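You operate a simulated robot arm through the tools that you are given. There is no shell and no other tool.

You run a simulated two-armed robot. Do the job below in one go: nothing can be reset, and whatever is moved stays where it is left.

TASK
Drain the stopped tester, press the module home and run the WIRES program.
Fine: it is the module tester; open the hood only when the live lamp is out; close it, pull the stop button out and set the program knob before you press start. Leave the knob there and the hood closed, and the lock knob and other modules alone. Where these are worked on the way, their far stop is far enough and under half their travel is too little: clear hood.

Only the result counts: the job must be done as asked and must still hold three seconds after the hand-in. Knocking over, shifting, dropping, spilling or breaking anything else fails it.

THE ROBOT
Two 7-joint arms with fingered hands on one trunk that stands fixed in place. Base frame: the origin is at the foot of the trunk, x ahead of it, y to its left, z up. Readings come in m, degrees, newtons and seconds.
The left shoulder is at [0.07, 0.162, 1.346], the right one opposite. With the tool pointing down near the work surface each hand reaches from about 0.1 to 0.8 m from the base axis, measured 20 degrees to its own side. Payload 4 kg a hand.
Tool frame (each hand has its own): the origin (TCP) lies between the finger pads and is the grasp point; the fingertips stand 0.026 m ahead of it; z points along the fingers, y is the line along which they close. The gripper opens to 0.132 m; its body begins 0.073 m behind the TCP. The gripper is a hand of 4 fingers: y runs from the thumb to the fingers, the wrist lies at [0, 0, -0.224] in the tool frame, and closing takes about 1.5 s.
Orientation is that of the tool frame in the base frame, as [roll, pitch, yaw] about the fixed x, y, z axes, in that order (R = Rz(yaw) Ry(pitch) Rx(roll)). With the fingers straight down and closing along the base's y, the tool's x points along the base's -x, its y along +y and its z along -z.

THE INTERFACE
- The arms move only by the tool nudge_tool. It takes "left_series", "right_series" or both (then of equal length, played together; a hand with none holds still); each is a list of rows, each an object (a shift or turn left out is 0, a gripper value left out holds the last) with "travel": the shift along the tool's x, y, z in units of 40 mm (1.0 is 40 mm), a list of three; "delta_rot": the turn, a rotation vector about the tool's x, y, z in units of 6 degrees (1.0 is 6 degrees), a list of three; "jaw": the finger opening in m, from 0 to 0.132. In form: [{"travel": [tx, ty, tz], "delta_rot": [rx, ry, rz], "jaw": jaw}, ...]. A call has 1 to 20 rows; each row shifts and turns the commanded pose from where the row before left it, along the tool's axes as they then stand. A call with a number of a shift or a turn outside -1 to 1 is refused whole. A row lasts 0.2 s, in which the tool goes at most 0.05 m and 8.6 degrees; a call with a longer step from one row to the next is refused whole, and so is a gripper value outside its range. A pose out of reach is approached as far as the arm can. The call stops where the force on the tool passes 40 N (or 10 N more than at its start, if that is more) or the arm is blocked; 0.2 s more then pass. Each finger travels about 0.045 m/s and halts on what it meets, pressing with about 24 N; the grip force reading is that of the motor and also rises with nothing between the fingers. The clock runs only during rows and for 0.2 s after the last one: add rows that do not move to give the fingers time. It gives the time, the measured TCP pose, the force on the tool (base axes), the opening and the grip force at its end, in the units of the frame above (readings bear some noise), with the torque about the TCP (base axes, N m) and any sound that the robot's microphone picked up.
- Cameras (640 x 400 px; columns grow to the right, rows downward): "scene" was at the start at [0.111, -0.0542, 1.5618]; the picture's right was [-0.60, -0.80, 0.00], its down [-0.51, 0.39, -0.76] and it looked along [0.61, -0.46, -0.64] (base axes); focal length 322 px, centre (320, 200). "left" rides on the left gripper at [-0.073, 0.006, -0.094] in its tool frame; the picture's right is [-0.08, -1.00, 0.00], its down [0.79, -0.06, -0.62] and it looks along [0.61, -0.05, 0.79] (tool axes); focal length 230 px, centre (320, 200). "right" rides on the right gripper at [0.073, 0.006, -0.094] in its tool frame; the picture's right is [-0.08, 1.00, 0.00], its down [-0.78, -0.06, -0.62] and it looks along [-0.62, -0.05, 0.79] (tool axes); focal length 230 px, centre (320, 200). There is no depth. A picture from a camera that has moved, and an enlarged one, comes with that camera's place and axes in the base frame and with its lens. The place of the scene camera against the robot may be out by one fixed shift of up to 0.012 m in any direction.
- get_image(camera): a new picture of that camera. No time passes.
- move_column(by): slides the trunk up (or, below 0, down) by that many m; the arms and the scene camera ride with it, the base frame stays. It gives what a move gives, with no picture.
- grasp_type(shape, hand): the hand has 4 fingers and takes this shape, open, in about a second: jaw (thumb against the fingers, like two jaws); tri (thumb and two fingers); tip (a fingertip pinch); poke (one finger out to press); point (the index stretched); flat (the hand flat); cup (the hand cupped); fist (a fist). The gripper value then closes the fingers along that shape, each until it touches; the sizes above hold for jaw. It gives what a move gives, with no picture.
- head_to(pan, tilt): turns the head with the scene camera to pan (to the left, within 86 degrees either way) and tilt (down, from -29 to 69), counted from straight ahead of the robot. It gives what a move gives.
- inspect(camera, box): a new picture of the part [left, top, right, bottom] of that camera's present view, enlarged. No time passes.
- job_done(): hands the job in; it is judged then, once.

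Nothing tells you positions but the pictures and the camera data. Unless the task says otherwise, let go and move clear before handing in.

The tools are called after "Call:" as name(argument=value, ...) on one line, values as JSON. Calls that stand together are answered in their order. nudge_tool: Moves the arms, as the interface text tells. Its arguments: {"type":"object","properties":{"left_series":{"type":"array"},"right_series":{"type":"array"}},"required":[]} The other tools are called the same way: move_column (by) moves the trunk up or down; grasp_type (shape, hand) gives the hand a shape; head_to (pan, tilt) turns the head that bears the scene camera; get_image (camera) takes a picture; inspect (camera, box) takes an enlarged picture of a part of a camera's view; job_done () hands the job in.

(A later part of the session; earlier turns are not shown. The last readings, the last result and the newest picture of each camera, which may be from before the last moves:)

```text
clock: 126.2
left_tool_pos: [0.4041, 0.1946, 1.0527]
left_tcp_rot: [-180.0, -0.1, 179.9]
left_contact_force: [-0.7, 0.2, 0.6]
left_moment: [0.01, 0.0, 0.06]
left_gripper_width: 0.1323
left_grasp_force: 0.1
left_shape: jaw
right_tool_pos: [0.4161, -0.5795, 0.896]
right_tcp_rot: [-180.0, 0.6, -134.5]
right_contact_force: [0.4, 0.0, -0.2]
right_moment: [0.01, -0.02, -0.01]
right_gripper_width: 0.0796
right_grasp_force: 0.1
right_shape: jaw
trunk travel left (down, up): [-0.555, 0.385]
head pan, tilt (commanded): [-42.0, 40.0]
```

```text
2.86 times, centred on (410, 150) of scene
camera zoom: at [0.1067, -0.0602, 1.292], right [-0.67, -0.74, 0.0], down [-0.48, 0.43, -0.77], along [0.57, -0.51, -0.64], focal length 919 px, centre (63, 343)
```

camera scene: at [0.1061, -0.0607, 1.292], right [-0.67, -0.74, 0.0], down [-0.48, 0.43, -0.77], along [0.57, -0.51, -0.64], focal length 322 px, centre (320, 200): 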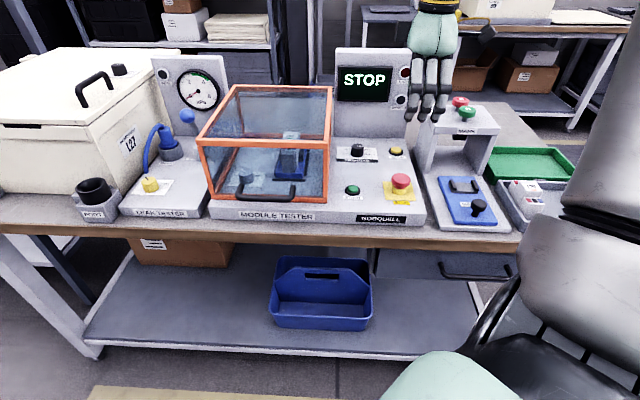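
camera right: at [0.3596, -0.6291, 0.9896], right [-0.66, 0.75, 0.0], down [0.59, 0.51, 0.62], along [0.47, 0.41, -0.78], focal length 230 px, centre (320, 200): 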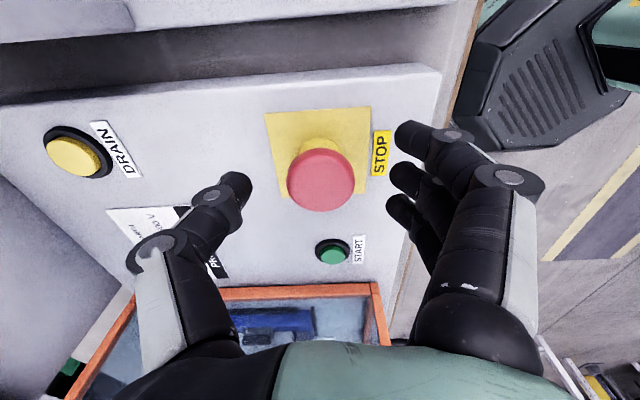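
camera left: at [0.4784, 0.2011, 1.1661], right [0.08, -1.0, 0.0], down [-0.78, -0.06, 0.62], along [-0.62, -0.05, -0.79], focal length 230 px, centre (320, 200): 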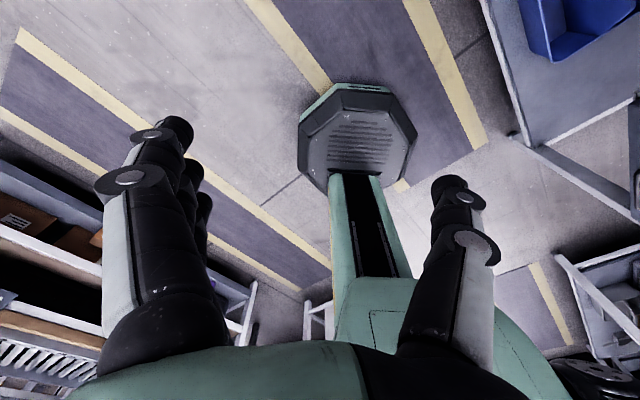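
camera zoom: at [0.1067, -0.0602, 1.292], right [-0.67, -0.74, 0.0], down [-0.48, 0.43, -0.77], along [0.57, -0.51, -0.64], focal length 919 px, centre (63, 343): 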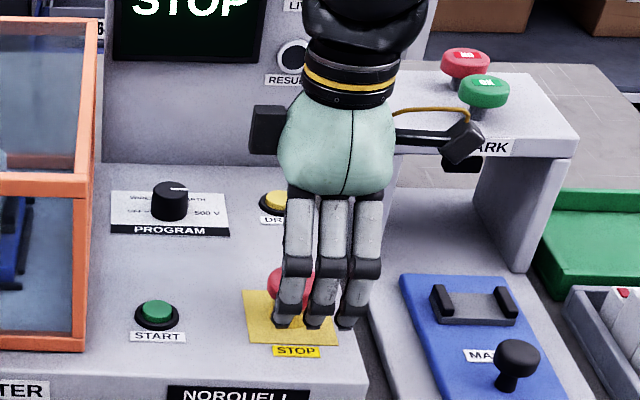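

Call:
nudge_tool(right_series=[{"travel": [0, 0, 0.3]}, {"travel": [0, 0, 0.25]}, {"jaw": 0.02}, {}, {}, {}, {}, {}])

Call:
get_image(camera="right")

Call:
inspect(camera="scene", box=[340, 80, 480, 220])

```text
clock: 128.0
left_tool_pos: [0.4055, 0.1957, 1.053]
left_tcp_rot: [179.8, 0.0, -180.0]
left_contact_force: [0.1, -0.1, -0.3]
left_moment: [0.02, 0.04, 0.01]
left_gripper_width: 0.1321
left_grasp_force: 0.0
left_shape: jaw
right_tool_pos: [0.4173, -0.5806, 0.8744]
right_tcp_rot: [180.0, 0.7, -134.4]
right_contact_force: [3.4, -2.2, -1.7]
right_moment: [0.1, 0.1, 0.1]
right_gripper_width: 0.017
right_grasp_force: 23.9
right_shape: jaw
trunk travel left (down, up): [-0.555, 0.385]
head pan, tilt (commanded): [-42.0, 40.0]
```

```text
taken
camera right: at [0.3609, -0.63, 0.9681], right [-0.66, 0.75, 0.0], down [0.59, 0.51, 0.63], along [0.47, 0.41, -0.78], focal length 230 px, centre (320, 200)
```

right: 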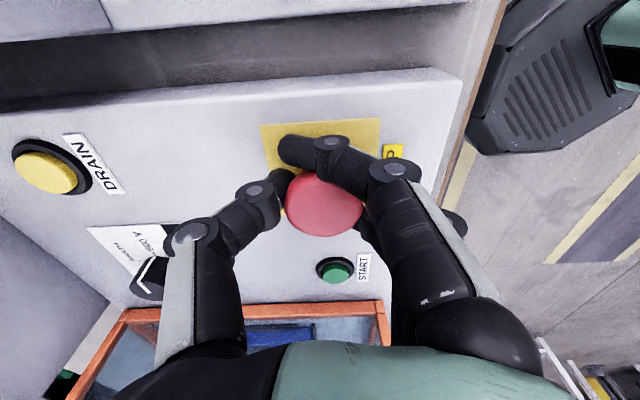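

```text
2.86 times, centred on (410, 150) of scene
camera zoom: at [0.1075, -0.0609, 1.2918], right [-0.67, -0.74, 0.0], down [-0.48, 0.43, -0.77], along [0.57, -0.51, -0.64], focal length 919 px, centre (63, 343)
```

zoom: 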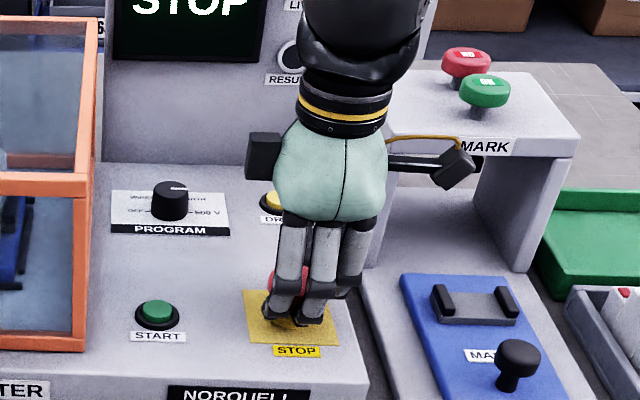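

The fingers have closed around beneath the mushroom cap. I'll pull straight up gently.

Call:
nudge_tool(right_series=[{"travel": [0, 0, -0.1]}, {"travel": [0, 0, -0.1]}, {"travel": [0, 0, -0.1]}])

Call:
get_image(camera="right")

Call:
inspect(camera="scene", box=[320, 40, 480, 220])

```text
clock: 128.8
left_tool_pos: [0.408, 0.1934, 1.0497]
left_tcp_rot: [179.7, -0.3, 180.0]
left_contact_force: [-0.3, 0.1, -0.9]
left_moment: [-0.03, -0.03, 0.01]
left_gripper_width: 0.1321
left_grasp_force: 0.0
left_shape: jaw
right_tool_pos: [0.4181, -0.5821, 0.8815]
right_tcp_rot: [179.6, 0.5, -134.4]
right_contact_force: [9.3, 0.2, -31.4]
right_moment: [-0.32, -0.07, 0.0]
right_gripper_width: 0.015
right_grasp_force: 24.6
right_shape: jaw
trunk travel left (down, up): [-0.555, 0.385]
head pan, tilt (commanded): [-42.0, 40.0]
heard: click
```

```text
taken
camera right: at [0.3623, -0.6316, 0.9758], right [-0.66, 0.75, 0.01], down [0.59, 0.51, 0.62], along [0.46, 0.42, -0.78], focal length 230 px, centre (320, 200)
```

right: 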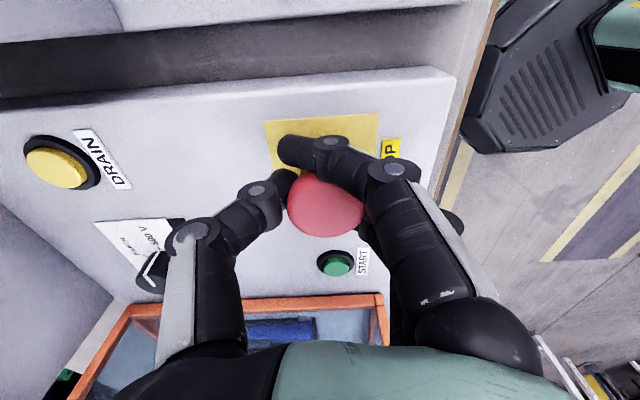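

```text
2.22 times, centred on (400, 130) of scene
camera zoom: at [0.1109, -0.0635, 1.2909], right [-0.67, -0.74, 0.0], down [-0.48, 0.43, -0.76], along [0.57, -0.51, -0.65], focal length 715 px, centre (142, 356)
```

zoom: 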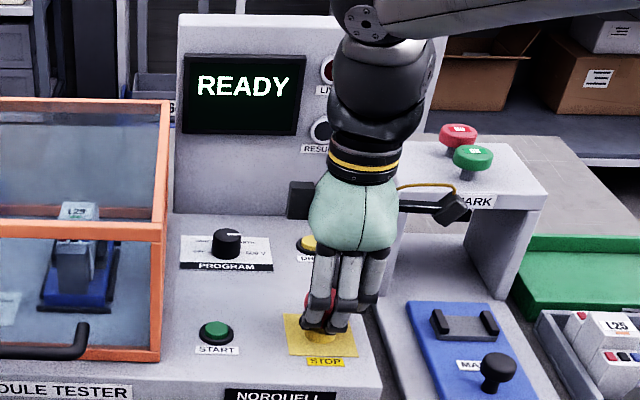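

Click — the display shows READY. I'll relax the pull, open the fingers, and lift away.

Call:
nudge_tool(right_series=[{"travel": [0, 0, 0.08]}, {"jaw": 0.1}, {}, {}, {}, {}, {"travel": [0, 0, -0.4]}, {"travel": [0, 0, -0.8]}, {"travel": [0, 0, -0.8]}, {"travel": [0, 0, -0.8]}])

Call:
get_image(camera="right")

Call:
inspect(camera="scene", box=[320, 40, 480, 220])

```text
clock: 131.0
left_tool_pos: [0.4035, 0.1948, 1.0528]
left_tcp_rot: [-180.0, 0.0, 180.0]
left_contact_force: [-0.3, 0.2, -0.1]
left_moment: [0.0, 0.01, 0.02]
left_gripper_width: 0.132
left_grasp_force: 0.3
left_shape: jaw
right_tool_pos: [0.4159, -0.5794, 0.9988]
right_tcp_rot: [-180.0, 0.6, -134.3]
right_contact_force: [0.3, 0.2, 0.1]
right_moment: [-0.02, 0.0, -0.01]
right_gripper_width: 0.0996
right_grasp_force: 0.0
right_shape: jaw
trunk travel left (down, up): [-0.555, 0.385]
head pan, tilt (commanded): [-42.0, 40.0]
```

```text
taken
camera right: at [0.3591, -0.6276, 1.092], right [-0.66, 0.75, 0.0], down [0.59, 0.51, 0.62], along [0.47, 0.41, -0.78], focal length 230 px, centre (320, 200)
```

right: 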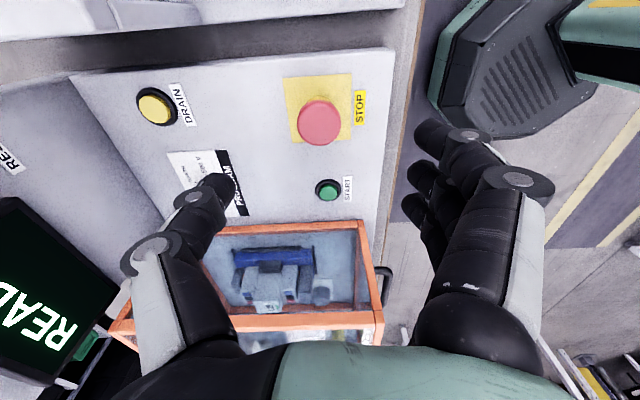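

```text
2.22 times, centred on (400, 130) of scene
camera zoom: at [0.106, -0.0586, 1.292], right [-0.67, -0.74, 0.0], down [-0.48, 0.43, -0.77], along [0.57, -0.51, -0.64], focal length 715 px, centre (142, 356)
```

zoom: 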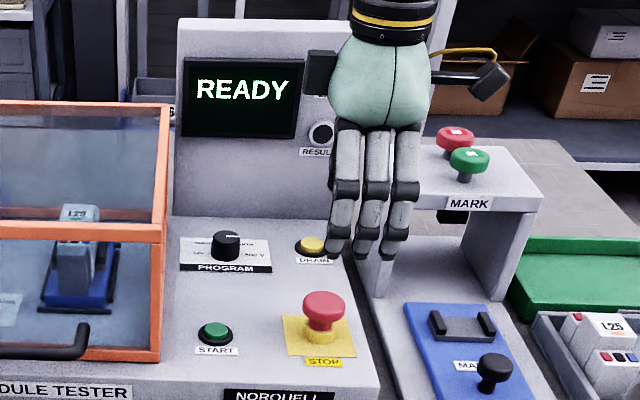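

STOP is released and the tester is READY. Now the PROGRAM knob: I'll raise, turn the hand to yaw ≈108°, tilt 25° for reach, and hover over the knob.

Call:
nudge_tool(right_series=[{"travel": [0, 0, -0.75]}, {"travel": [0, 0, -0.75]}, {"delta_rot": [0, 0, 1]}, {"delta_rot": [0, 0, 1]}, {"delta_rot": [0, 0, 1]}, {"delta_rot": [0, 0, 1]}, {"delta_rot": [0, 0, 1]}, {"delta_rot": [0, 0, 1]}, {"delta_rot": [0, 0, 1]}, {"delta_rot": [0, 0, 1]}, {"delta_rot": [0, 0, 1]}, {"delta_rot": [0, 0, 1]}, {"delta_rot": [0, 0, 1]}, {"delta_rot": [0, 0, 1]}, {"delta_rot": [0, 0, 1]}, {"delta_rot": [0, 0, 1]}, {"delta_rot": [0, 0, 1]}, {"delta_rot": [0, 0, 1]}, {"delta_rot": [0, 0, 1]}, {"delta_rot": [0, 0, 1]}])

Call:
nudge_tool(right_series=[{"delta_rot": [0, 0, 0.8]}, {"delta_rot": [0, 0, 0.8]}])

Call:
get_image(camera="right")

Call:
get_image(camera="scene")

```text
clock: 135.2
left_tool_pos: [0.4042, 0.1957, 1.0526]
left_tcp_rot: [180.0, -0.1, 180.0]
left_contact_force: [0.2, 0.1, -0.1]
left_moment: [0.02, 0.02, 0.04]
left_gripper_width: 0.1318
left_grasp_force: 0.0
left_shape: jaw
right_tool_pos: [0.4166, -0.5814, 1.0557]
right_tcp_rot: [179.4, -0.3, 117.4]
right_contact_force: [0.4, 0.4, 0.0]
right_moment: [-0.02, 0.0, 0.02]
right_gripper_width: 0.0996
right_grasp_force: 0.1
right_shape: jaw
trunk travel left (down, up): [-0.555, 0.385]
head pan, tilt (commanded): [-42.0, 40.0]
```

```text
clock: 135.8
left_tool_pos: [0.4035, 0.1959, 1.0527]
left_tcp_rot: [180.0, -0.1, -180.0]
left_contact_force: [0.2, -0.7, -0.6]
left_moment: [0.0, 0.01, -0.02]
left_gripper_width: 0.1319
left_grasp_force: 0.0
left_shape: jaw
right_tool_pos: [0.4156, -0.5823, 1.0563]
right_tcp_rot: [179.4, -0.3, 107.9]
right_contact_force: [0.6, 0.3, 1.1]
right_moment: [0.02, 0.02, -0.03]
right_gripper_width: 0.0997
right_grasp_force: 0.1
right_shape: jaw
trunk travel left (down, up): [-0.555, 0.385]
head pan, tilt (commanded): [-42.0, 40.0]
```

```text
taken
camera right: at [0.3969, -0.5113, 1.1511], right [0.97, 0.23, 0.01], down [0.18, -0.77, 0.61], along [0.15, -0.59, -0.79], focal length 230 px, centre (320, 200)
```

right: 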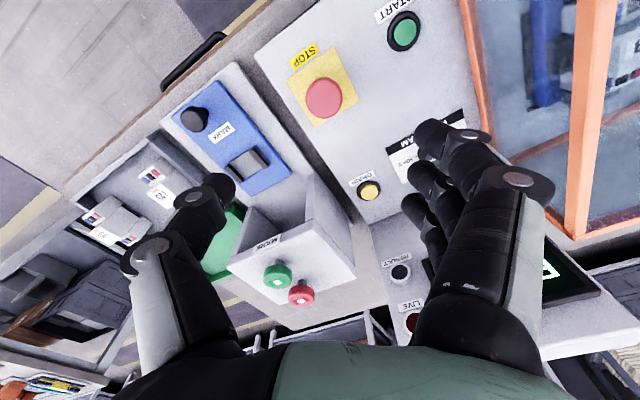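

```text
taken
camera scene: at [0.1064, -0.0597, 1.292], right [-0.67, -0.74, 0.0], down [-0.48, 0.43, -0.77], along [0.57, -0.51, -0.64], focal length 322 px, centre (320, 200)
```

scene: 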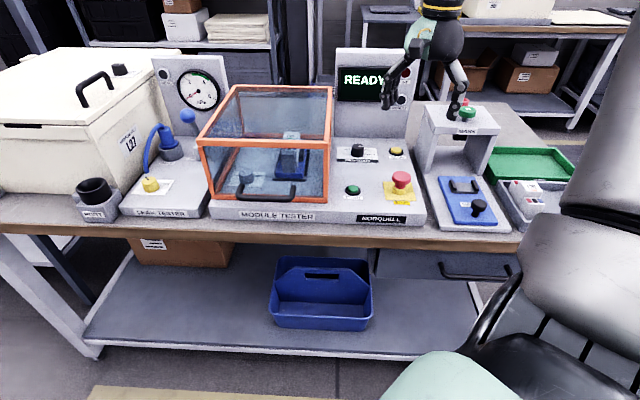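

Checking clearances, the hood is only ~7 cm left of the knob, so I'll grip with the hand at yaw ≈147° leaning 25° toward the robot, and turn the knob in bites. First hover above it.

Call:
nudge_tool(right_series=[{"delta_rot": [0, 0, -0.93], "jaw": 0.045}, {"delta_rot": [0, 0, -0.93]}, {"delta_rot": [0, 0, -0.93]}, {"delta_rot": [0, 0, -0.93]}, {"delta_rot": [0, 0, -0.93]}, {"delta_rot": [0, 0, -0.93]}, {"delta_rot": [0, 0, -0.93]}, {"delta_rot": [-0.2157, -0.805, 0]}, {"delta_rot": [-0.2157, -0.805, 0]}, {"delta_rot": [-0.2157, -0.805, 0]}, {"delta_rot": [-0.2157, -0.805, 0]}, {"delta_rot": [-0.2157, -0.805, 0]}, {"travel": [-0.483, 0.227, 0.7765]}, {"travel": [-0.483, 0.227, 0.7765]}, {"travel": [-0.483, 0.227, 0.7765]}, {"travel": [-0.483, 0.227, 0.7765]}])

Call:
get_image(camera="right")

Call:
get_image(camera="scene")

```text
clock: 139.2
left_tool_pos: [0.4061, 0.1942, 1.0527]
left_tcp_rot: [-179.9, -0.2, -180.0]
left_contact_force: [0.7, 0.3, 0.2]
left_moment: [0.0, 0.03, -0.02]
left_gripper_width: 0.1319
left_grasp_force: 0.0
left_shape: jaw
right_tool_pos: [0.5472, -0.6066, 0.9759]
right_tcp_rot: [172.5, 24.1, 145.2]
right_contact_force: [-0.3, 0.5, -0.1]
right_moment: [-0.02, 0.0, -0.02]
right_gripper_width: 0.0454
right_grasp_force: 0.0
right_shape: jaw
trunk travel left (down, up): [-0.555, 0.385]
head pan, tilt (commanded): [-42.0, 40.0]
```

```text
taken
camera right: at [0.4565, -0.5518, 1.033], right [0.58, 0.8, 0.15], down [0.31, -0.38, 0.87], along [0.76, -0.46, -0.47], focal length 230 px, centre (320, 200)
```

right: 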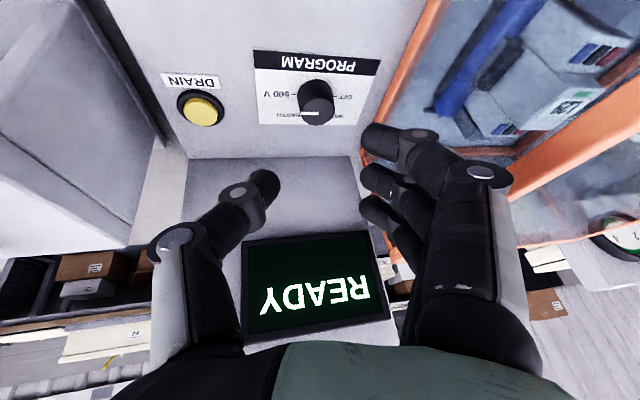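

```text
taken
camera scene: at [0.1085, -0.06, 1.2917], right [-0.67, -0.74, 0.0], down [-0.48, 0.43, -0.77], along [0.57, -0.51, -0.64], focal length 322 px, centre (320, 200)
```

scene: 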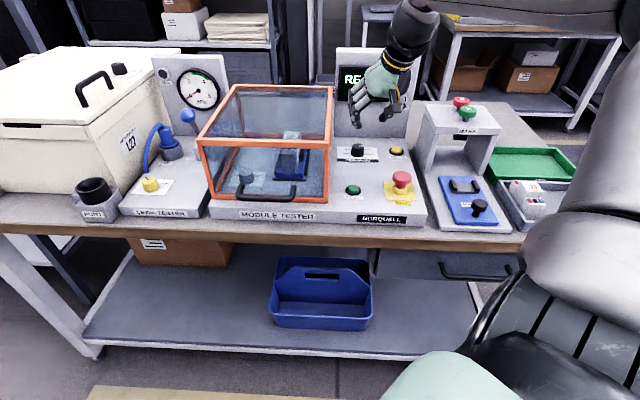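

Call:
inspect(camera="right", box=[240, 40, 400, 140])

Call:
inspect(camera="scene", box=[320, 60, 430, 180])

```text
4.00 times, centred on (320, 90) of right
camera zoom: at [0.4565, -0.5518, 1.033], right [0.58, 0.8, 0.15], down [0.31, -0.38, 0.87], along [0.76, -0.46, -0.47], focal length 920 px, centre (320, 640)
```

zoom: 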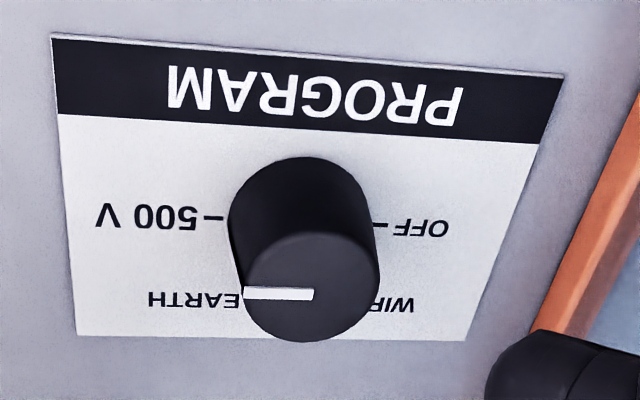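

```text
3.33 times, centred on (375, 120) of scene
camera zoom: at [0.1085, -0.06, 1.2917], right [-0.67, -0.74, 0.0], down [-0.48, 0.43, -0.77], along [0.57, -0.51, -0.64], focal length 1072 px, centre (137, 467)
```

zoom: 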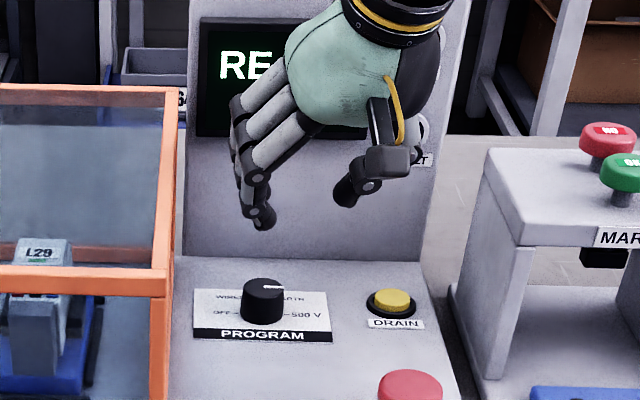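

Correction: the pointer's true direction is along 0°, i.e. it is at 500 V, so WIRES is +120° counter-clockwise. The knob is at about (0.593, -0.6205). I'll move closer over it.

Call:
nudge_tool(right_series=[{"travel": [-0.126, 0.036, 0.9]}, {"travel": [-0.126, 0.036, 0.9]}])

Call:
get_image(camera="right")

Call:
inspect(camera="scene", box=[320, 60, 430, 180])

```text
clock: 139.8
left_tool_pos: [0.405, 0.1937, 1.0529]
left_tcp_rot: [180.0, -0.1, 180.0]
left_contact_force: [0.3, -0.7, 0.4]
left_moment: [-0.02, 0.04, -0.02]
left_gripper_width: 0.1319
left_grasp_force: 0.0
left_shape: jaw
right_tool_pos: [0.5824, -0.62, 0.9175]
right_tcp_rot: [172.4, 24.2, 145.3]
right_contact_force: [0.1, -0.2, 0.0]
right_moment: [-0.01, 0.03, -0.03]
right_gripper_width: 0.0457
right_grasp_force: 0.0
right_shape: jaw
trunk travel left (down, up): [-0.555, 0.385]
head pan, tilt (commanded): [-42.0, 40.0]
```

```text
taken
camera right: at [0.4924, -0.5656, 0.9739], right [0.58, 0.8, 0.15], down [0.3, -0.38, 0.87], along [0.76, -0.46, -0.47], focal length 230 px, centre (320, 200)
```

right: 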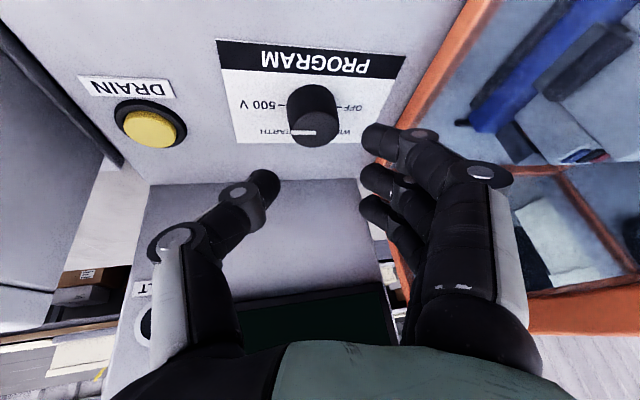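

```text
3.33 times, centred on (375, 120) of scene
camera zoom: at [0.1075, -0.0603, 1.2919], right [-0.67, -0.74, 0.0], down [-0.48, 0.43, -0.77], along [0.57, -0.51, -0.64], focal length 1072 px, centre (137, 467)
```

zoom: 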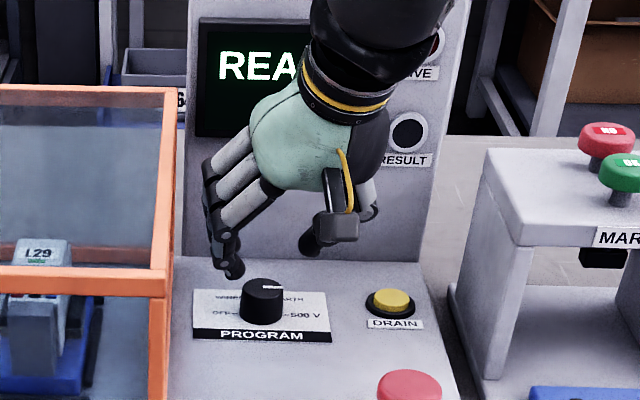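

Call:
nudge_tool(right_series=[{"travel": [0.175, -0.05, 0.385]}, {"travel": [0.175, -0.05, 0.385]}])

Call:
get_image(camera="right")

Call:
inspect(camera="scene", box=[320, 80, 430, 200])

```text
clock: 140.4
left_tool_pos: [0.4035, 0.196, 1.0535]
left_tcp_rot: [180.0, -0.1, -179.9]
left_contact_force: [-0.5, -0.3, -0.1]
left_moment: [0.01, -0.01, 0.01]
left_gripper_width: 0.1318
left_grasp_force: 0.1
left_shape: jaw
right_tool_pos: [0.5823, -0.6203, 0.8837]
right_tcp_rot: [172.4, 24.2, 145.3]
right_contact_force: [1.2, 0.0, 1.0]
right_moment: [0.02, -0.01, 0.0]
right_gripper_width: 0.0456
right_grasp_force: 0.1
right_shape: jaw
trunk travel left (down, up): [-0.555, 0.385]
head pan, tilt (commanded): [-42.0, 40.0]
```

```text
taken
camera right: at [0.4912, -0.5656, 0.9404], right [0.58, 0.8, 0.15], down [0.3, -0.38, 0.87], along [0.76, -0.46, -0.47], focal length 230 px, centre (320, 200)
```

right: 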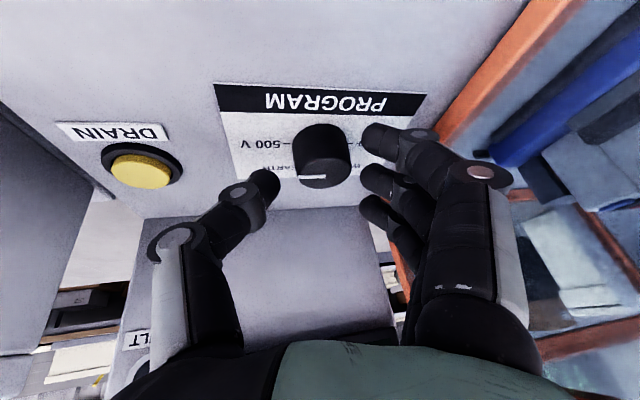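

```text
3.33 times, centred on (375, 140) of scene
camera zoom: at [0.1064, -0.06, 1.292], right [-0.67, -0.74, 0.0], down [-0.48, 0.43, -0.77], along [0.57, -0.51, -0.64], focal length 1072 px, centre (137, 400)
```

zoom: 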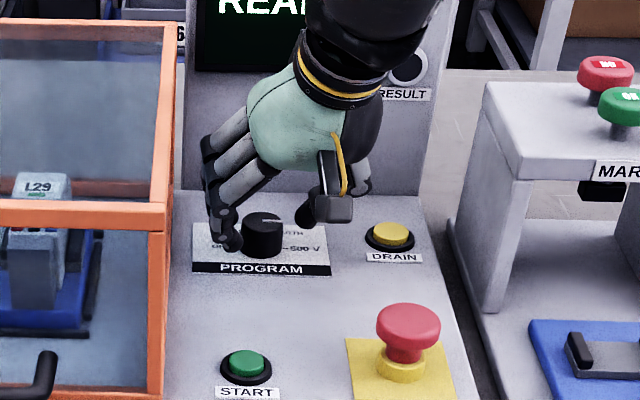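

Fingers straddle the knob with clear margin to the hood. I'll go down 8 mm more and close on the knob.

Call:
nudge_tool(right_series=[{"travel": [0.075, -0.02, 0.17]}, {"jaw": 0.015}, {}, {}, {}, {}])

Call:
get_image(camera="right")

Call:
inspect(camera="scene", box=[320, 80, 430, 200])

```text
clock: 141.8
left_tool_pos: [0.4036, 0.1957, 1.0525]
left_tcp_rot: [179.9, 0.0, -179.9]
left_contact_force: [0.0, 0.2, 0.1]
left_moment: [-0.02, -0.02, 0.02]
left_gripper_width: 0.132
left_grasp_force: 0.1
left_shape: jaw
right_tool_pos: [0.5808, -0.6193, 0.8773]
right_tcp_rot: [172.4, 24.1, 145.2]
right_contact_force: [-1.0, 0.0, -0.1]
right_moment: [0.24, 0.01, 0.01]
right_gripper_width: 0.0138
right_grasp_force: 24.3
right_shape: jaw
trunk travel left (down, up): [-0.555, 0.385]
head pan, tilt (commanded): [-42.0, 40.0]
```

```text
taken
camera right: at [0.4908, -0.5651, 0.9335], right [0.58, 0.8, 0.15], down [0.3, -0.38, 0.87], along [0.76, -0.46, -0.47], focal length 230 px, centre (320, 200)
```

right: 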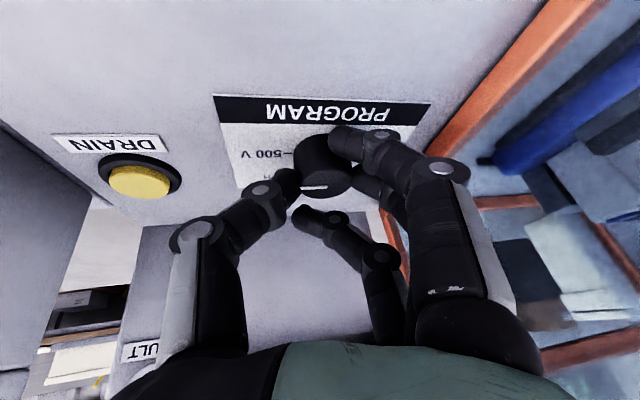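

```text
3.33 times, centred on (375, 140) of scene
camera zoom: at [0.1062, -0.0597, 1.292], right [-0.67, -0.74, 0.0], down [-0.48, 0.43, -0.77], along [0.57, -0.51, -0.64], focal length 1072 px, centre (137, 400)
```

zoom: 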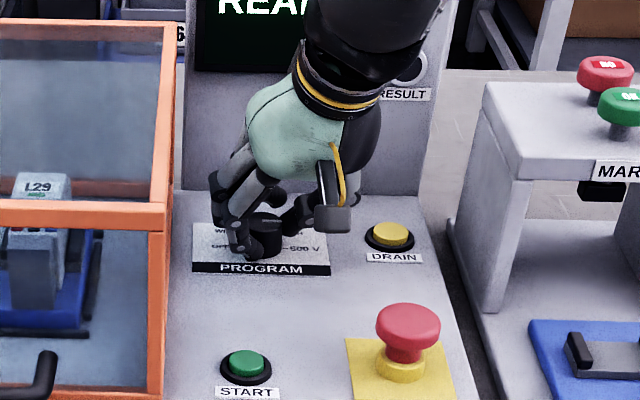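

Firm grip on the knob. I'll rotate it counter-clockwise by about 32°.

Call:
nudge_tool(right_series=[{"delta_rot": [0, 0, -0.9]}, {"delta_rot": [0, 0, -0.9]}, {"delta_rot": [0, 0, -0.9]}, {"delta_rot": [0, 0, -0.9]}, {"delta_rot": [0, 0, -0.9]}, {"delta_rot": [0, 0, -0.9]}])

Call:
get_image(camera="right")

Call:
inspect(camera="scene", box=[320, 80, 430, 200])

```text
clock: 143.2
left_tool_pos: [0.4044, 0.1954, 1.0526]
left_tcp_rot: [-180.0, -0.2, 180.0]
left_contact_force: [-0.6, 0.1, 0.2]
left_moment: [0.01, 0.01, -0.02]
left_gripper_width: 0.1322
left_grasp_force: 0.1
left_shape: jaw
right_tool_pos: [0.5819, -0.6182, 0.8785]
right_tcp_rot: [-172.4, 24.2, -178.8]
right_contact_force: [3.0, 2.6, 2.1]
right_moment: [0.76, 0.14, -0.02]
right_gripper_width: 0.0134
right_grasp_force: 24.0
right_shape: jaw
trunk travel left (down, up): [-0.555, 0.385]
head pan, tilt (commanded): [-42.0, 40.0]
```

```text
taken
camera right: at [0.4767, -0.6015, 0.9325], right [0.11, 0.99, -0.09], down [0.46, 0.03, 0.89], along [0.88, -0.13, -0.45], focal length 230 px, centre (320, 200)
```

right: 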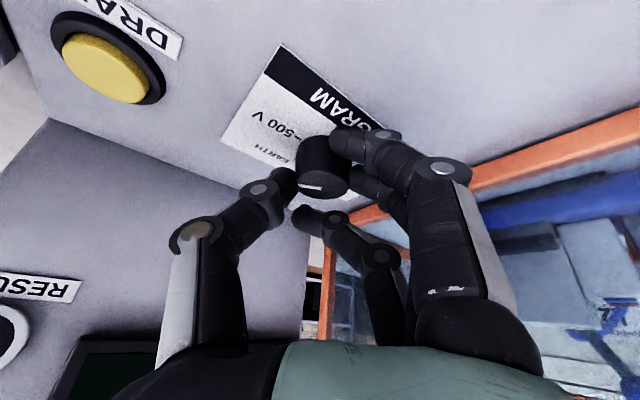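

```text
3.33 times, centred on (375, 140) of scene
camera zoom: at [0.1068, -0.0592, 1.292], right [-0.67, -0.74, 0.0], down [-0.48, 0.43, -0.77], along [0.57, -0.51, -0.64], focal length 1072 px, centre (137, 400)
```

zoom: 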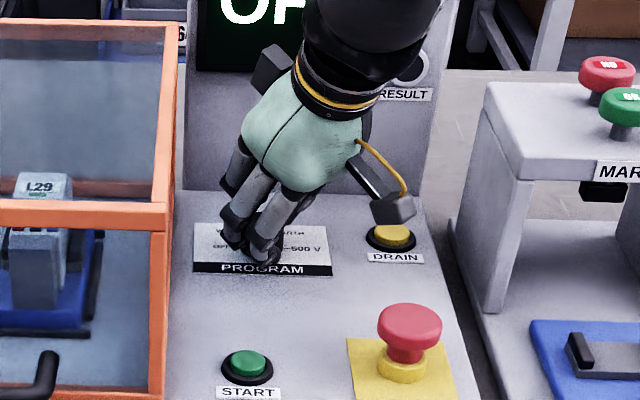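

Call:
inspect(camera="scene", box=[320, 40, 430, 120])

Call:
inspect(camera="right", box=[240, 100, 400, 220])

```text
5.00 times, centred on (375, 80) of scene
camera zoom: at [0.1068, -0.0592, 1.292], right [-0.67, -0.74, 0.0], down [-0.48, 0.43, -0.77], along [0.57, -0.51, -0.64], focal length 1608 px, centre (45, 800)
```

zoom: 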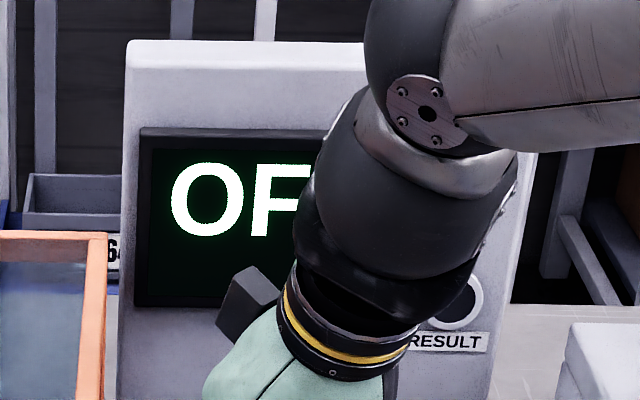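

```text
3.33 times, centred on (320, 160) of right
camera zoom: at [0.4767, -0.6015, 0.9325], right [0.11, 0.99, -0.09], down [0.46, 0.03, 0.89], along [0.88, -0.13, -0.45], focal length 767 px, centre (320, 333)
```

zoom: 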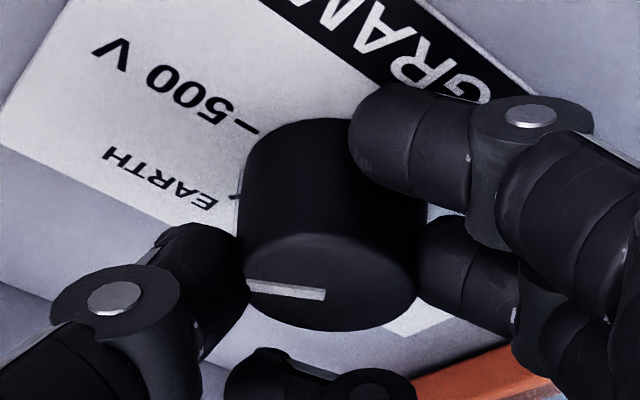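

The display shows OFF between positions, and the knob turned with the hand. I'll rotate a bit further in this grip, then regrip.

Call:
nudge_tool(right_series=[{"delta_rot": [0, 0, -0.9]}, {"delta_rot": [0, 0, -0.9]}, {"delta_rot": [0, 0, -0.9]}])

Call:
inspect(camera="right", box=[240, 100, 400, 220])

```text
clock: 144.0
left_tool_pos: [0.4043, 0.1967, 1.0528]
left_tcp_rot: [180.0, -0.2, -180.0]
left_contact_force: [-0.6, 0.8, 0.2]
left_moment: [0.01, 0.04, 0.0]
left_gripper_width: 0.1318
left_grasp_force: 0.0
left_shape: jaw
right_tool_pos: [0.5835, -0.6177, 0.8781]
right_tcp_rot: [-165.7, 21.2, -161.7]
right_contact_force: [4.1, 3.7, 3.3]
right_moment: [0.67, 0.17, 0.0]
right_gripper_width: 0.0134
right_grasp_force: 23.7
right_shape: jaw
trunk travel left (down, up): [-0.555, 0.385]
head pan, tilt (commanded): [-42.0, 40.0]
```

```text
3.33 times, centred on (320, 160) of right
camera zoom: at [0.477, -0.622, 0.936], right [-0.15, 0.97, -0.2], down [0.46, 0.25, 0.85], along [0.88, 0.04, -0.48], focal length 767 px, centre (320, 333)
```

zoom: 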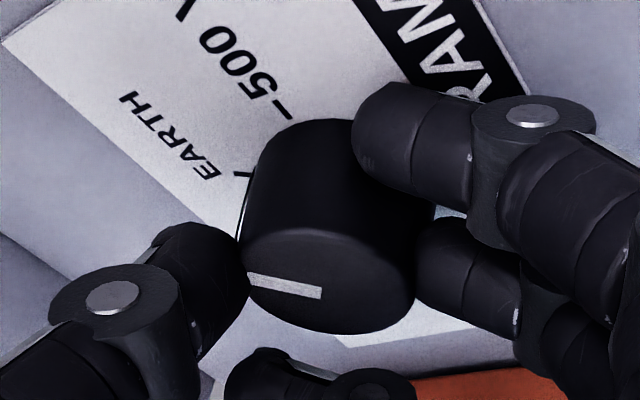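

Call:
nudge_tool(right_series=[{"delta_rot": [0, 0, -0.9]}, {"delta_rot": [0, 0, -0.9]}])

Call:
inspect(camera="right", box=[240, 100, 400, 220])

Call:
get_image(camera="scene")

```text
clock: 144.6
left_tool_pos: [0.402, 0.1961, 1.0531]
left_tcp_rot: [-179.9, 0.1, -180.0]
left_contact_force: [-0.5, 0.5, 0.9]
left_moment: [-0.05, -0.06, 0.0]
left_gripper_width: 0.132
left_grasp_force: 0.2
left_shape: jaw
right_tool_pos: [0.5816, -0.6188, 0.8813]
right_tcp_rot: [-161.6, 18.4, -150.6]
right_contact_force: [4.3, -2.7, 10.9]
right_moment: [-0.13, -0.18, 0.03]
right_gripper_width: 0.0115
right_grasp_force: 24.0
right_shape: jaw
trunk travel left (down, up): [-0.555, 0.385]
head pan, tilt (commanded): [-42.0, 40.0]
```

```text
3.33 times, centred on (320, 160) of right
camera zoom: at [0.48, -0.6353, 0.9421], right [-0.31, 0.91, -0.27], down [0.42, 0.39, 0.82], along [0.85, 0.14, -0.5], focal length 767 px, centre (320, 333)
```

zoom: 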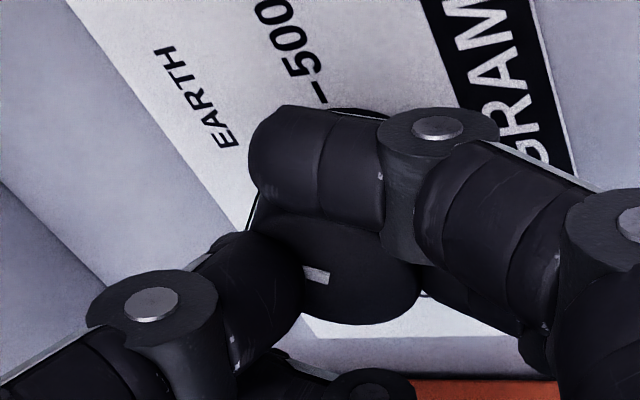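

```text
taken
camera scene: at [0.1049, -0.0585, 1.2925], right [-0.67, -0.74, 0.0], down [-0.48, 0.43, -0.77], along [0.57, -0.51, -0.64], focal length 322 px, centre (320, 200)
```

scene: 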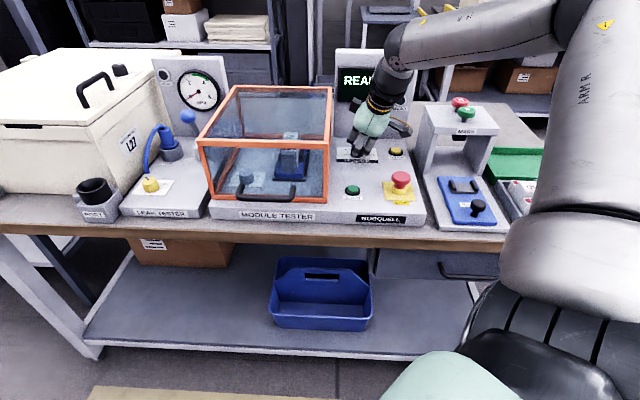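

The knob is now near EARTH (display READY). I'll release, back off 3 cm, rotate the hand back, and regrip for the second half.

Call:
nudge_tool(right_series=[{"jaw": 0.05}, {}, {}, {}, {"travel": [0, 0, -0.4]}, {"travel": [0, 0, -0.4]}, {"delta_rot": [0, 0, 0.9]}, {"delta_rot": [0, 0, 0.9]}, {"delta_rot": [0, 0, 0.9]}, {"delta_rot": [0, 0, 0.9]}, {"delta_rot": [0, 0, 0.9]}, {"delta_rot": [0, 0, 0.9]}, {"delta_rot": [0, 0, 0.9]}, {"delta_rot": [0, 0, 0.9]}, {"delta_rot": [0, 0, 0.9]}, {"delta_rot": [0, 0, 0.9]}, {"delta_rot": [0, 0, 0.9]}])

Call:
get_image(camera="right")

Call:
inspect(camera="right", box=[240, 60, 400, 200])

Call:
inspect(camera="scene", box=[320, 40, 430, 180])

```text
clock: 148.2
left_tool_pos: [0.4041, 0.196, 1.0534]
left_tcp_rot: [-180.0, -0.1, 179.9]
left_contact_force: [0.1, 0.9, -0.3]
left_moment: [-0.01, 0.0, -0.01]
left_gripper_width: 0.132
left_grasp_force: 0.0
left_shape: jaw
right_tool_pos: [0.5685, -0.6148, 0.9048]
right_tcp_rot: [172.5, 24.2, 145.1]
right_contact_force: [-0.5, 0.1, 0.0]
right_moment: [0.03, -0.04, -0.02]
right_gripper_width: 0.0493
right_grasp_force: 0.2
right_shape: jaw
trunk travel left (down, up): [-0.555, 0.385]
head pan, tilt (commanded): [-42.0, 40.0]
```

```text
taken
camera right: at [0.4782, -0.5596, 0.9617], right [0.58, 0.8, 0.15], down [0.3, -0.38, 0.87], along [0.76, -0.46, -0.47], focal length 230 px, centre (320, 200)
```

right: 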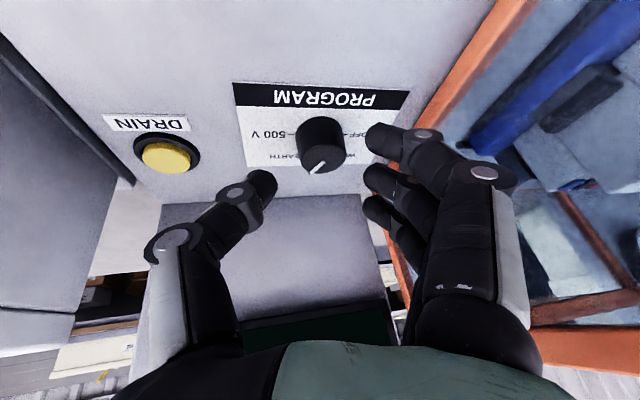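

```text
2.86 times, centred on (320, 130) of right
camera zoom: at [0.4782, -0.5596, 0.9617], right [0.58, 0.8, 0.15], down [0.3, -0.38, 0.87], along [0.76, -0.46, -0.47], focal length 657 px, centre (320, 400)
```

zoom: 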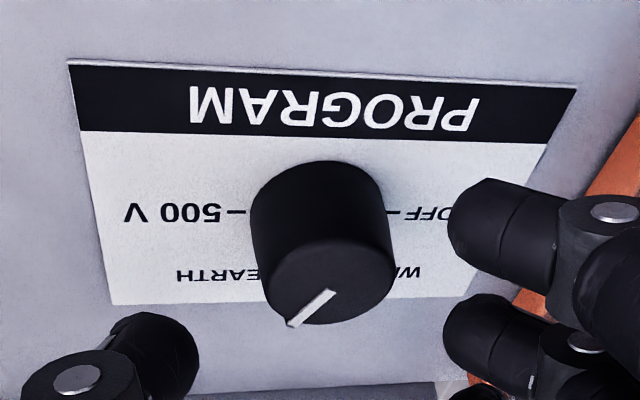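

```text
2.86 times, centred on (375, 110) of scene
camera zoom: at [0.1064, -0.0599, 1.292], right [-0.67, -0.74, 0.0], down [-0.48, 0.43, -0.77], along [0.57, -0.51, -0.64], focal length 919 px, centre (163, 457)
```

zoom: 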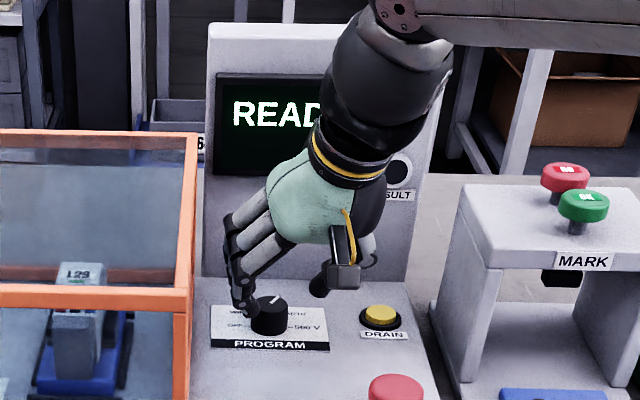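

The pointer is now ~55° (EARTH). I'll regrip and rotate another ~35°.

Call:
nudge_tool(right_series=[{"travel": [-0.045, 0.025, 0.425]}, {"travel": [-0.045, 0.025, 0.425]}, {"jaw": 0.015}, {}, {}, {}, {}])

Call:
inspect(camera="right", box=[240, 80, 400, 220])

```text
clock: 149.8
left_tool_pos: [0.4055, 0.1946, 1.0536]
left_tcp_rot: [-180.0, 0.0, -180.0]
left_contact_force: [-0.2, 0.0, -0.5]
left_moment: [-0.02, 0.02, 0.0]
left_gripper_width: 0.1319
left_grasp_force: 0.1
left_shape: jaw
right_tool_pos: [0.5854, -0.6192, 0.8764]
right_tcp_rot: [172.5, 24.2, 145.2]
right_contact_force: [-0.8, -2.3, -0.6]
right_moment: [0.14, 0.01, -0.04]
right_gripper_width: 0.016
right_grasp_force: 23.7
right_shape: jaw
trunk travel left (down, up): [-0.555, 0.385]
head pan, tilt (commanded): [-42.0, 40.0]
```

```text
2.86 times, centred on (320, 150) of right
camera zoom: at [0.495, -0.5648, 0.9328], right [0.58, 0.8, 0.15], down [0.3, -0.38, 0.87], along [0.76, -0.46, -0.47], focal length 657 px, centre (320, 343)
```

zoom: 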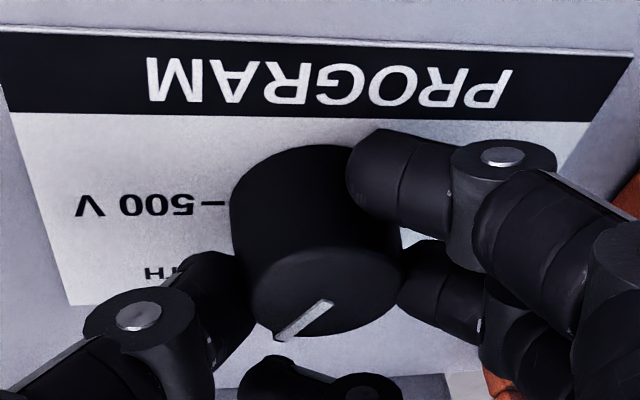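

Call:
nudge_tool(right_series=[{"delta_rot": [0, 0, -0.9]}, {"delta_rot": [0, 0, -0.9]}, {"delta_rot": [0, 0, -0.9]}, {"delta_rot": [0, 0, -0.9]}, {"delta_rot": [0, 0, -0.9]}, {"delta_rot": [0, 0, -0.9]}, {"delta_rot": [0, 0, -0.9]}, {"delta_rot": [0, 0, -0.7]}])

Call:
inspect(camera="right", box=[240, 80, 400, 220])

Call:
inspect(camera="scene", box=[320, 40, 430, 180])

```text
clock: 151.6
left_tool_pos: [0.4039, 0.1966, 1.0529]
left_tcp_rot: [-179.9, -0.1, -179.9]
left_contact_force: [0.2, 0.2, 0.3]
left_moment: [-0.02, 0.04, 0.01]
left_gripper_width: 0.1313
left_grasp_force: 0.0
left_shape: jaw
right_tool_pos: [0.5871, -0.617, 0.8788]
right_tcp_rot: [-168.2, 22.8, -168.5]
right_contact_force: [-0.2, 8.0, 6.9]
right_moment: [0.68, 0.26, -0.01]
right_gripper_width: 0.0158
right_grasp_force: 23.7
right_shape: jaw
trunk travel left (down, up): [-0.555, 0.385]
head pan, tilt (commanded): [-42.0, 40.0]
```

```text
2.86 times, centred on (320, 150) of right
camera zoom: at [0.4805, -0.6128, 0.9355], right [-0.05, 0.99, -0.16], down [0.46, 0.16, 0.87], along [0.89, -0.03, -0.46], focal length 657 px, centre (320, 343)
```

zoom: 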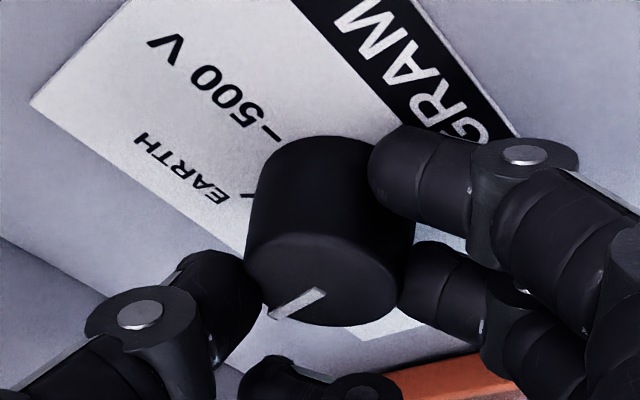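

```text
2.86 times, centred on (375, 110) of scene
camera zoom: at [0.1053, -0.0576, 1.2923], right [-0.67, -0.74, 0.0], down [-0.48, 0.43, -0.77], along [0.57, -0.51, -0.64], focal length 919 px, centre (163, 457)
```

zoom: 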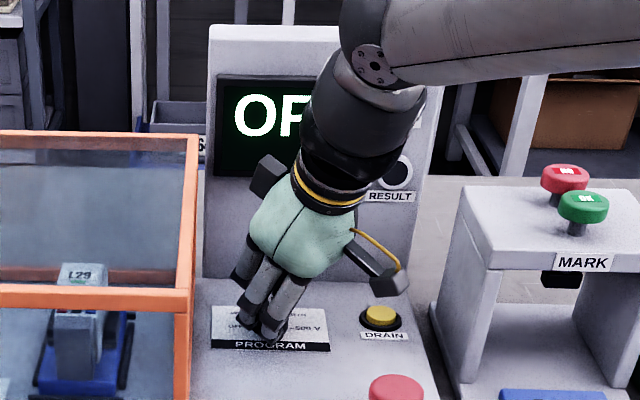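

Call:
nudge_tool(right_series=[{"jaw": 0.05}, {}, {}, {}, {"travel": [0, 0, -0.4]}, {"travel": [0, 0, -0.4]}, {"delta_rot": [0, 0, 0.9]}, {"delta_rot": [0, 0, 0.9]}, {"delta_rot": [0, 0, 0.9]}, {"delta_rot": [0, 0, 0.9]}, {"delta_rot": [0, 0, 0.9]}, {"delta_rot": [0, 0, 0.9]}, {"delta_rot": [0, 0, 0.9]}, {"delta_rot": [0, 0, 0.7]}])

Call:
inspect(camera="right", box=[240, 60, 400, 200])

Call:
inspect(camera="scene", box=[320, 40, 430, 180])

```text
clock: 154.6
left_tool_pos: [0.4037, 0.1945, 1.0526]
left_tcp_rot: [-180.0, -0.2, 180.0]
left_contact_force: [0.2, 0.2, -0.2]
left_moment: [0.01, 0.0, 0.03]
left_gripper_width: 0.1318
left_grasp_force: 0.1
left_shape: jaw
right_tool_pos: [0.5737, -0.6154, 0.9061]
right_tcp_rot: [172.4, 24.2, 145.1]
right_contact_force: [-0.8, -0.8, 0.9]
right_moment: [-0.03, -0.02, -0.04]
right_gripper_width: 0.0496
right_grasp_force: 0.1
right_shape: jaw
trunk travel left (down, up): [-0.555, 0.385]
head pan, tilt (commanded): [-42.0, 40.0]
```

```text
2.86 times, centred on (320, 130) of right
camera zoom: at [0.4825, -0.5602, 0.9623], right [0.58, 0.8, 0.15], down [0.3, -0.38, 0.87], along [0.76, -0.46, -0.46], focal length 657 px, centre (320, 400)
```

zoom: 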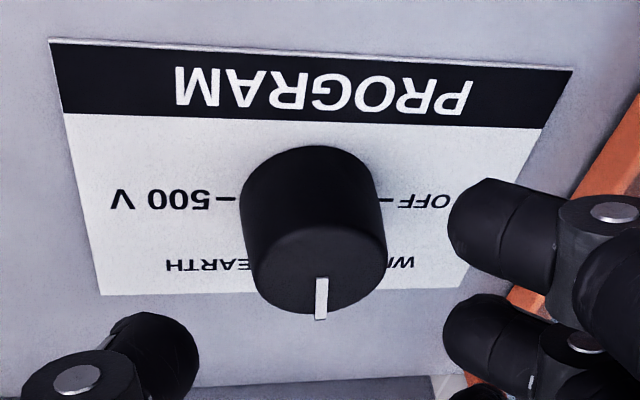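

```text
2.86 times, centred on (375, 110) of scene
camera zoom: at [0.1064, -0.0598, 1.292], right [-0.67, -0.74, 0.0], down [-0.48, 0.43, -0.77], along [0.57, -0.51, -0.64], focal length 919 px, centre (163, 457)
```

zoom: 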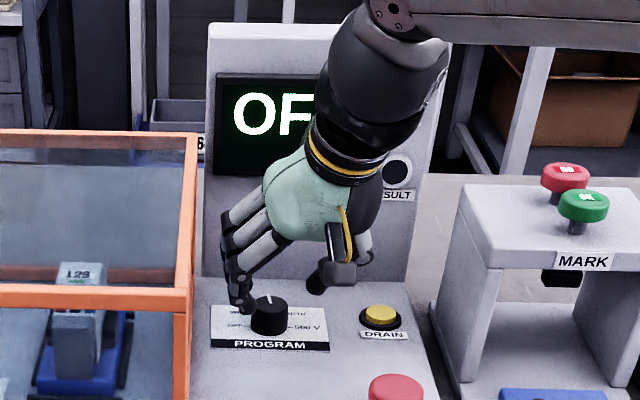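

Call:
inspect(camera="right", box=[285, 90, 365, 140])

Call:
inspect(camera="scene", box=[340, 135, 385, 165])

```text
8.00 times, centred on (325, 115) of right
camera zoom: at [0.4825, -0.5602, 0.9623], right [0.58, 0.8, 0.15], down [0.3, -0.38, 0.87], along [0.76, -0.46, -0.46], focal length 1841 px, centre (280, 880)
```

zoom: 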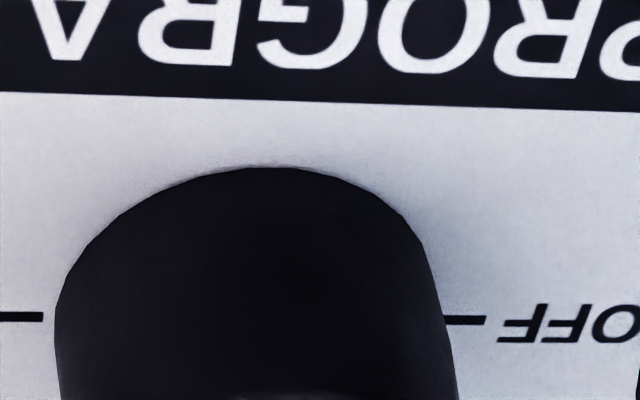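

```text
13.33 times, centred on (362, 150) of scene
camera zoom: at [0.1064, -0.0598, 1.292], right [-0.67, -0.74, 0.0], down [-0.48, 0.43, -0.77], along [0.57, -0.51, -0.64], focal length 4289 px, centre (-247, 867)
```

zoom: 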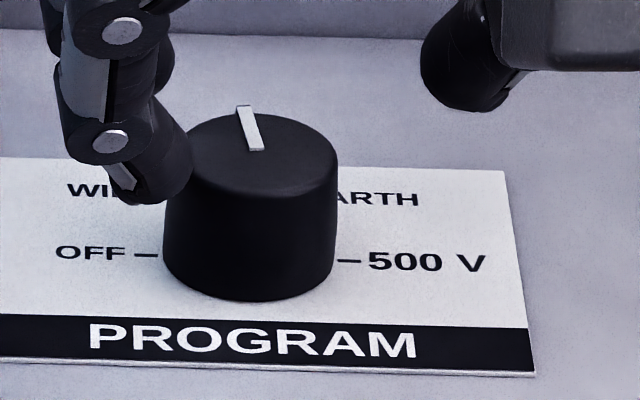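

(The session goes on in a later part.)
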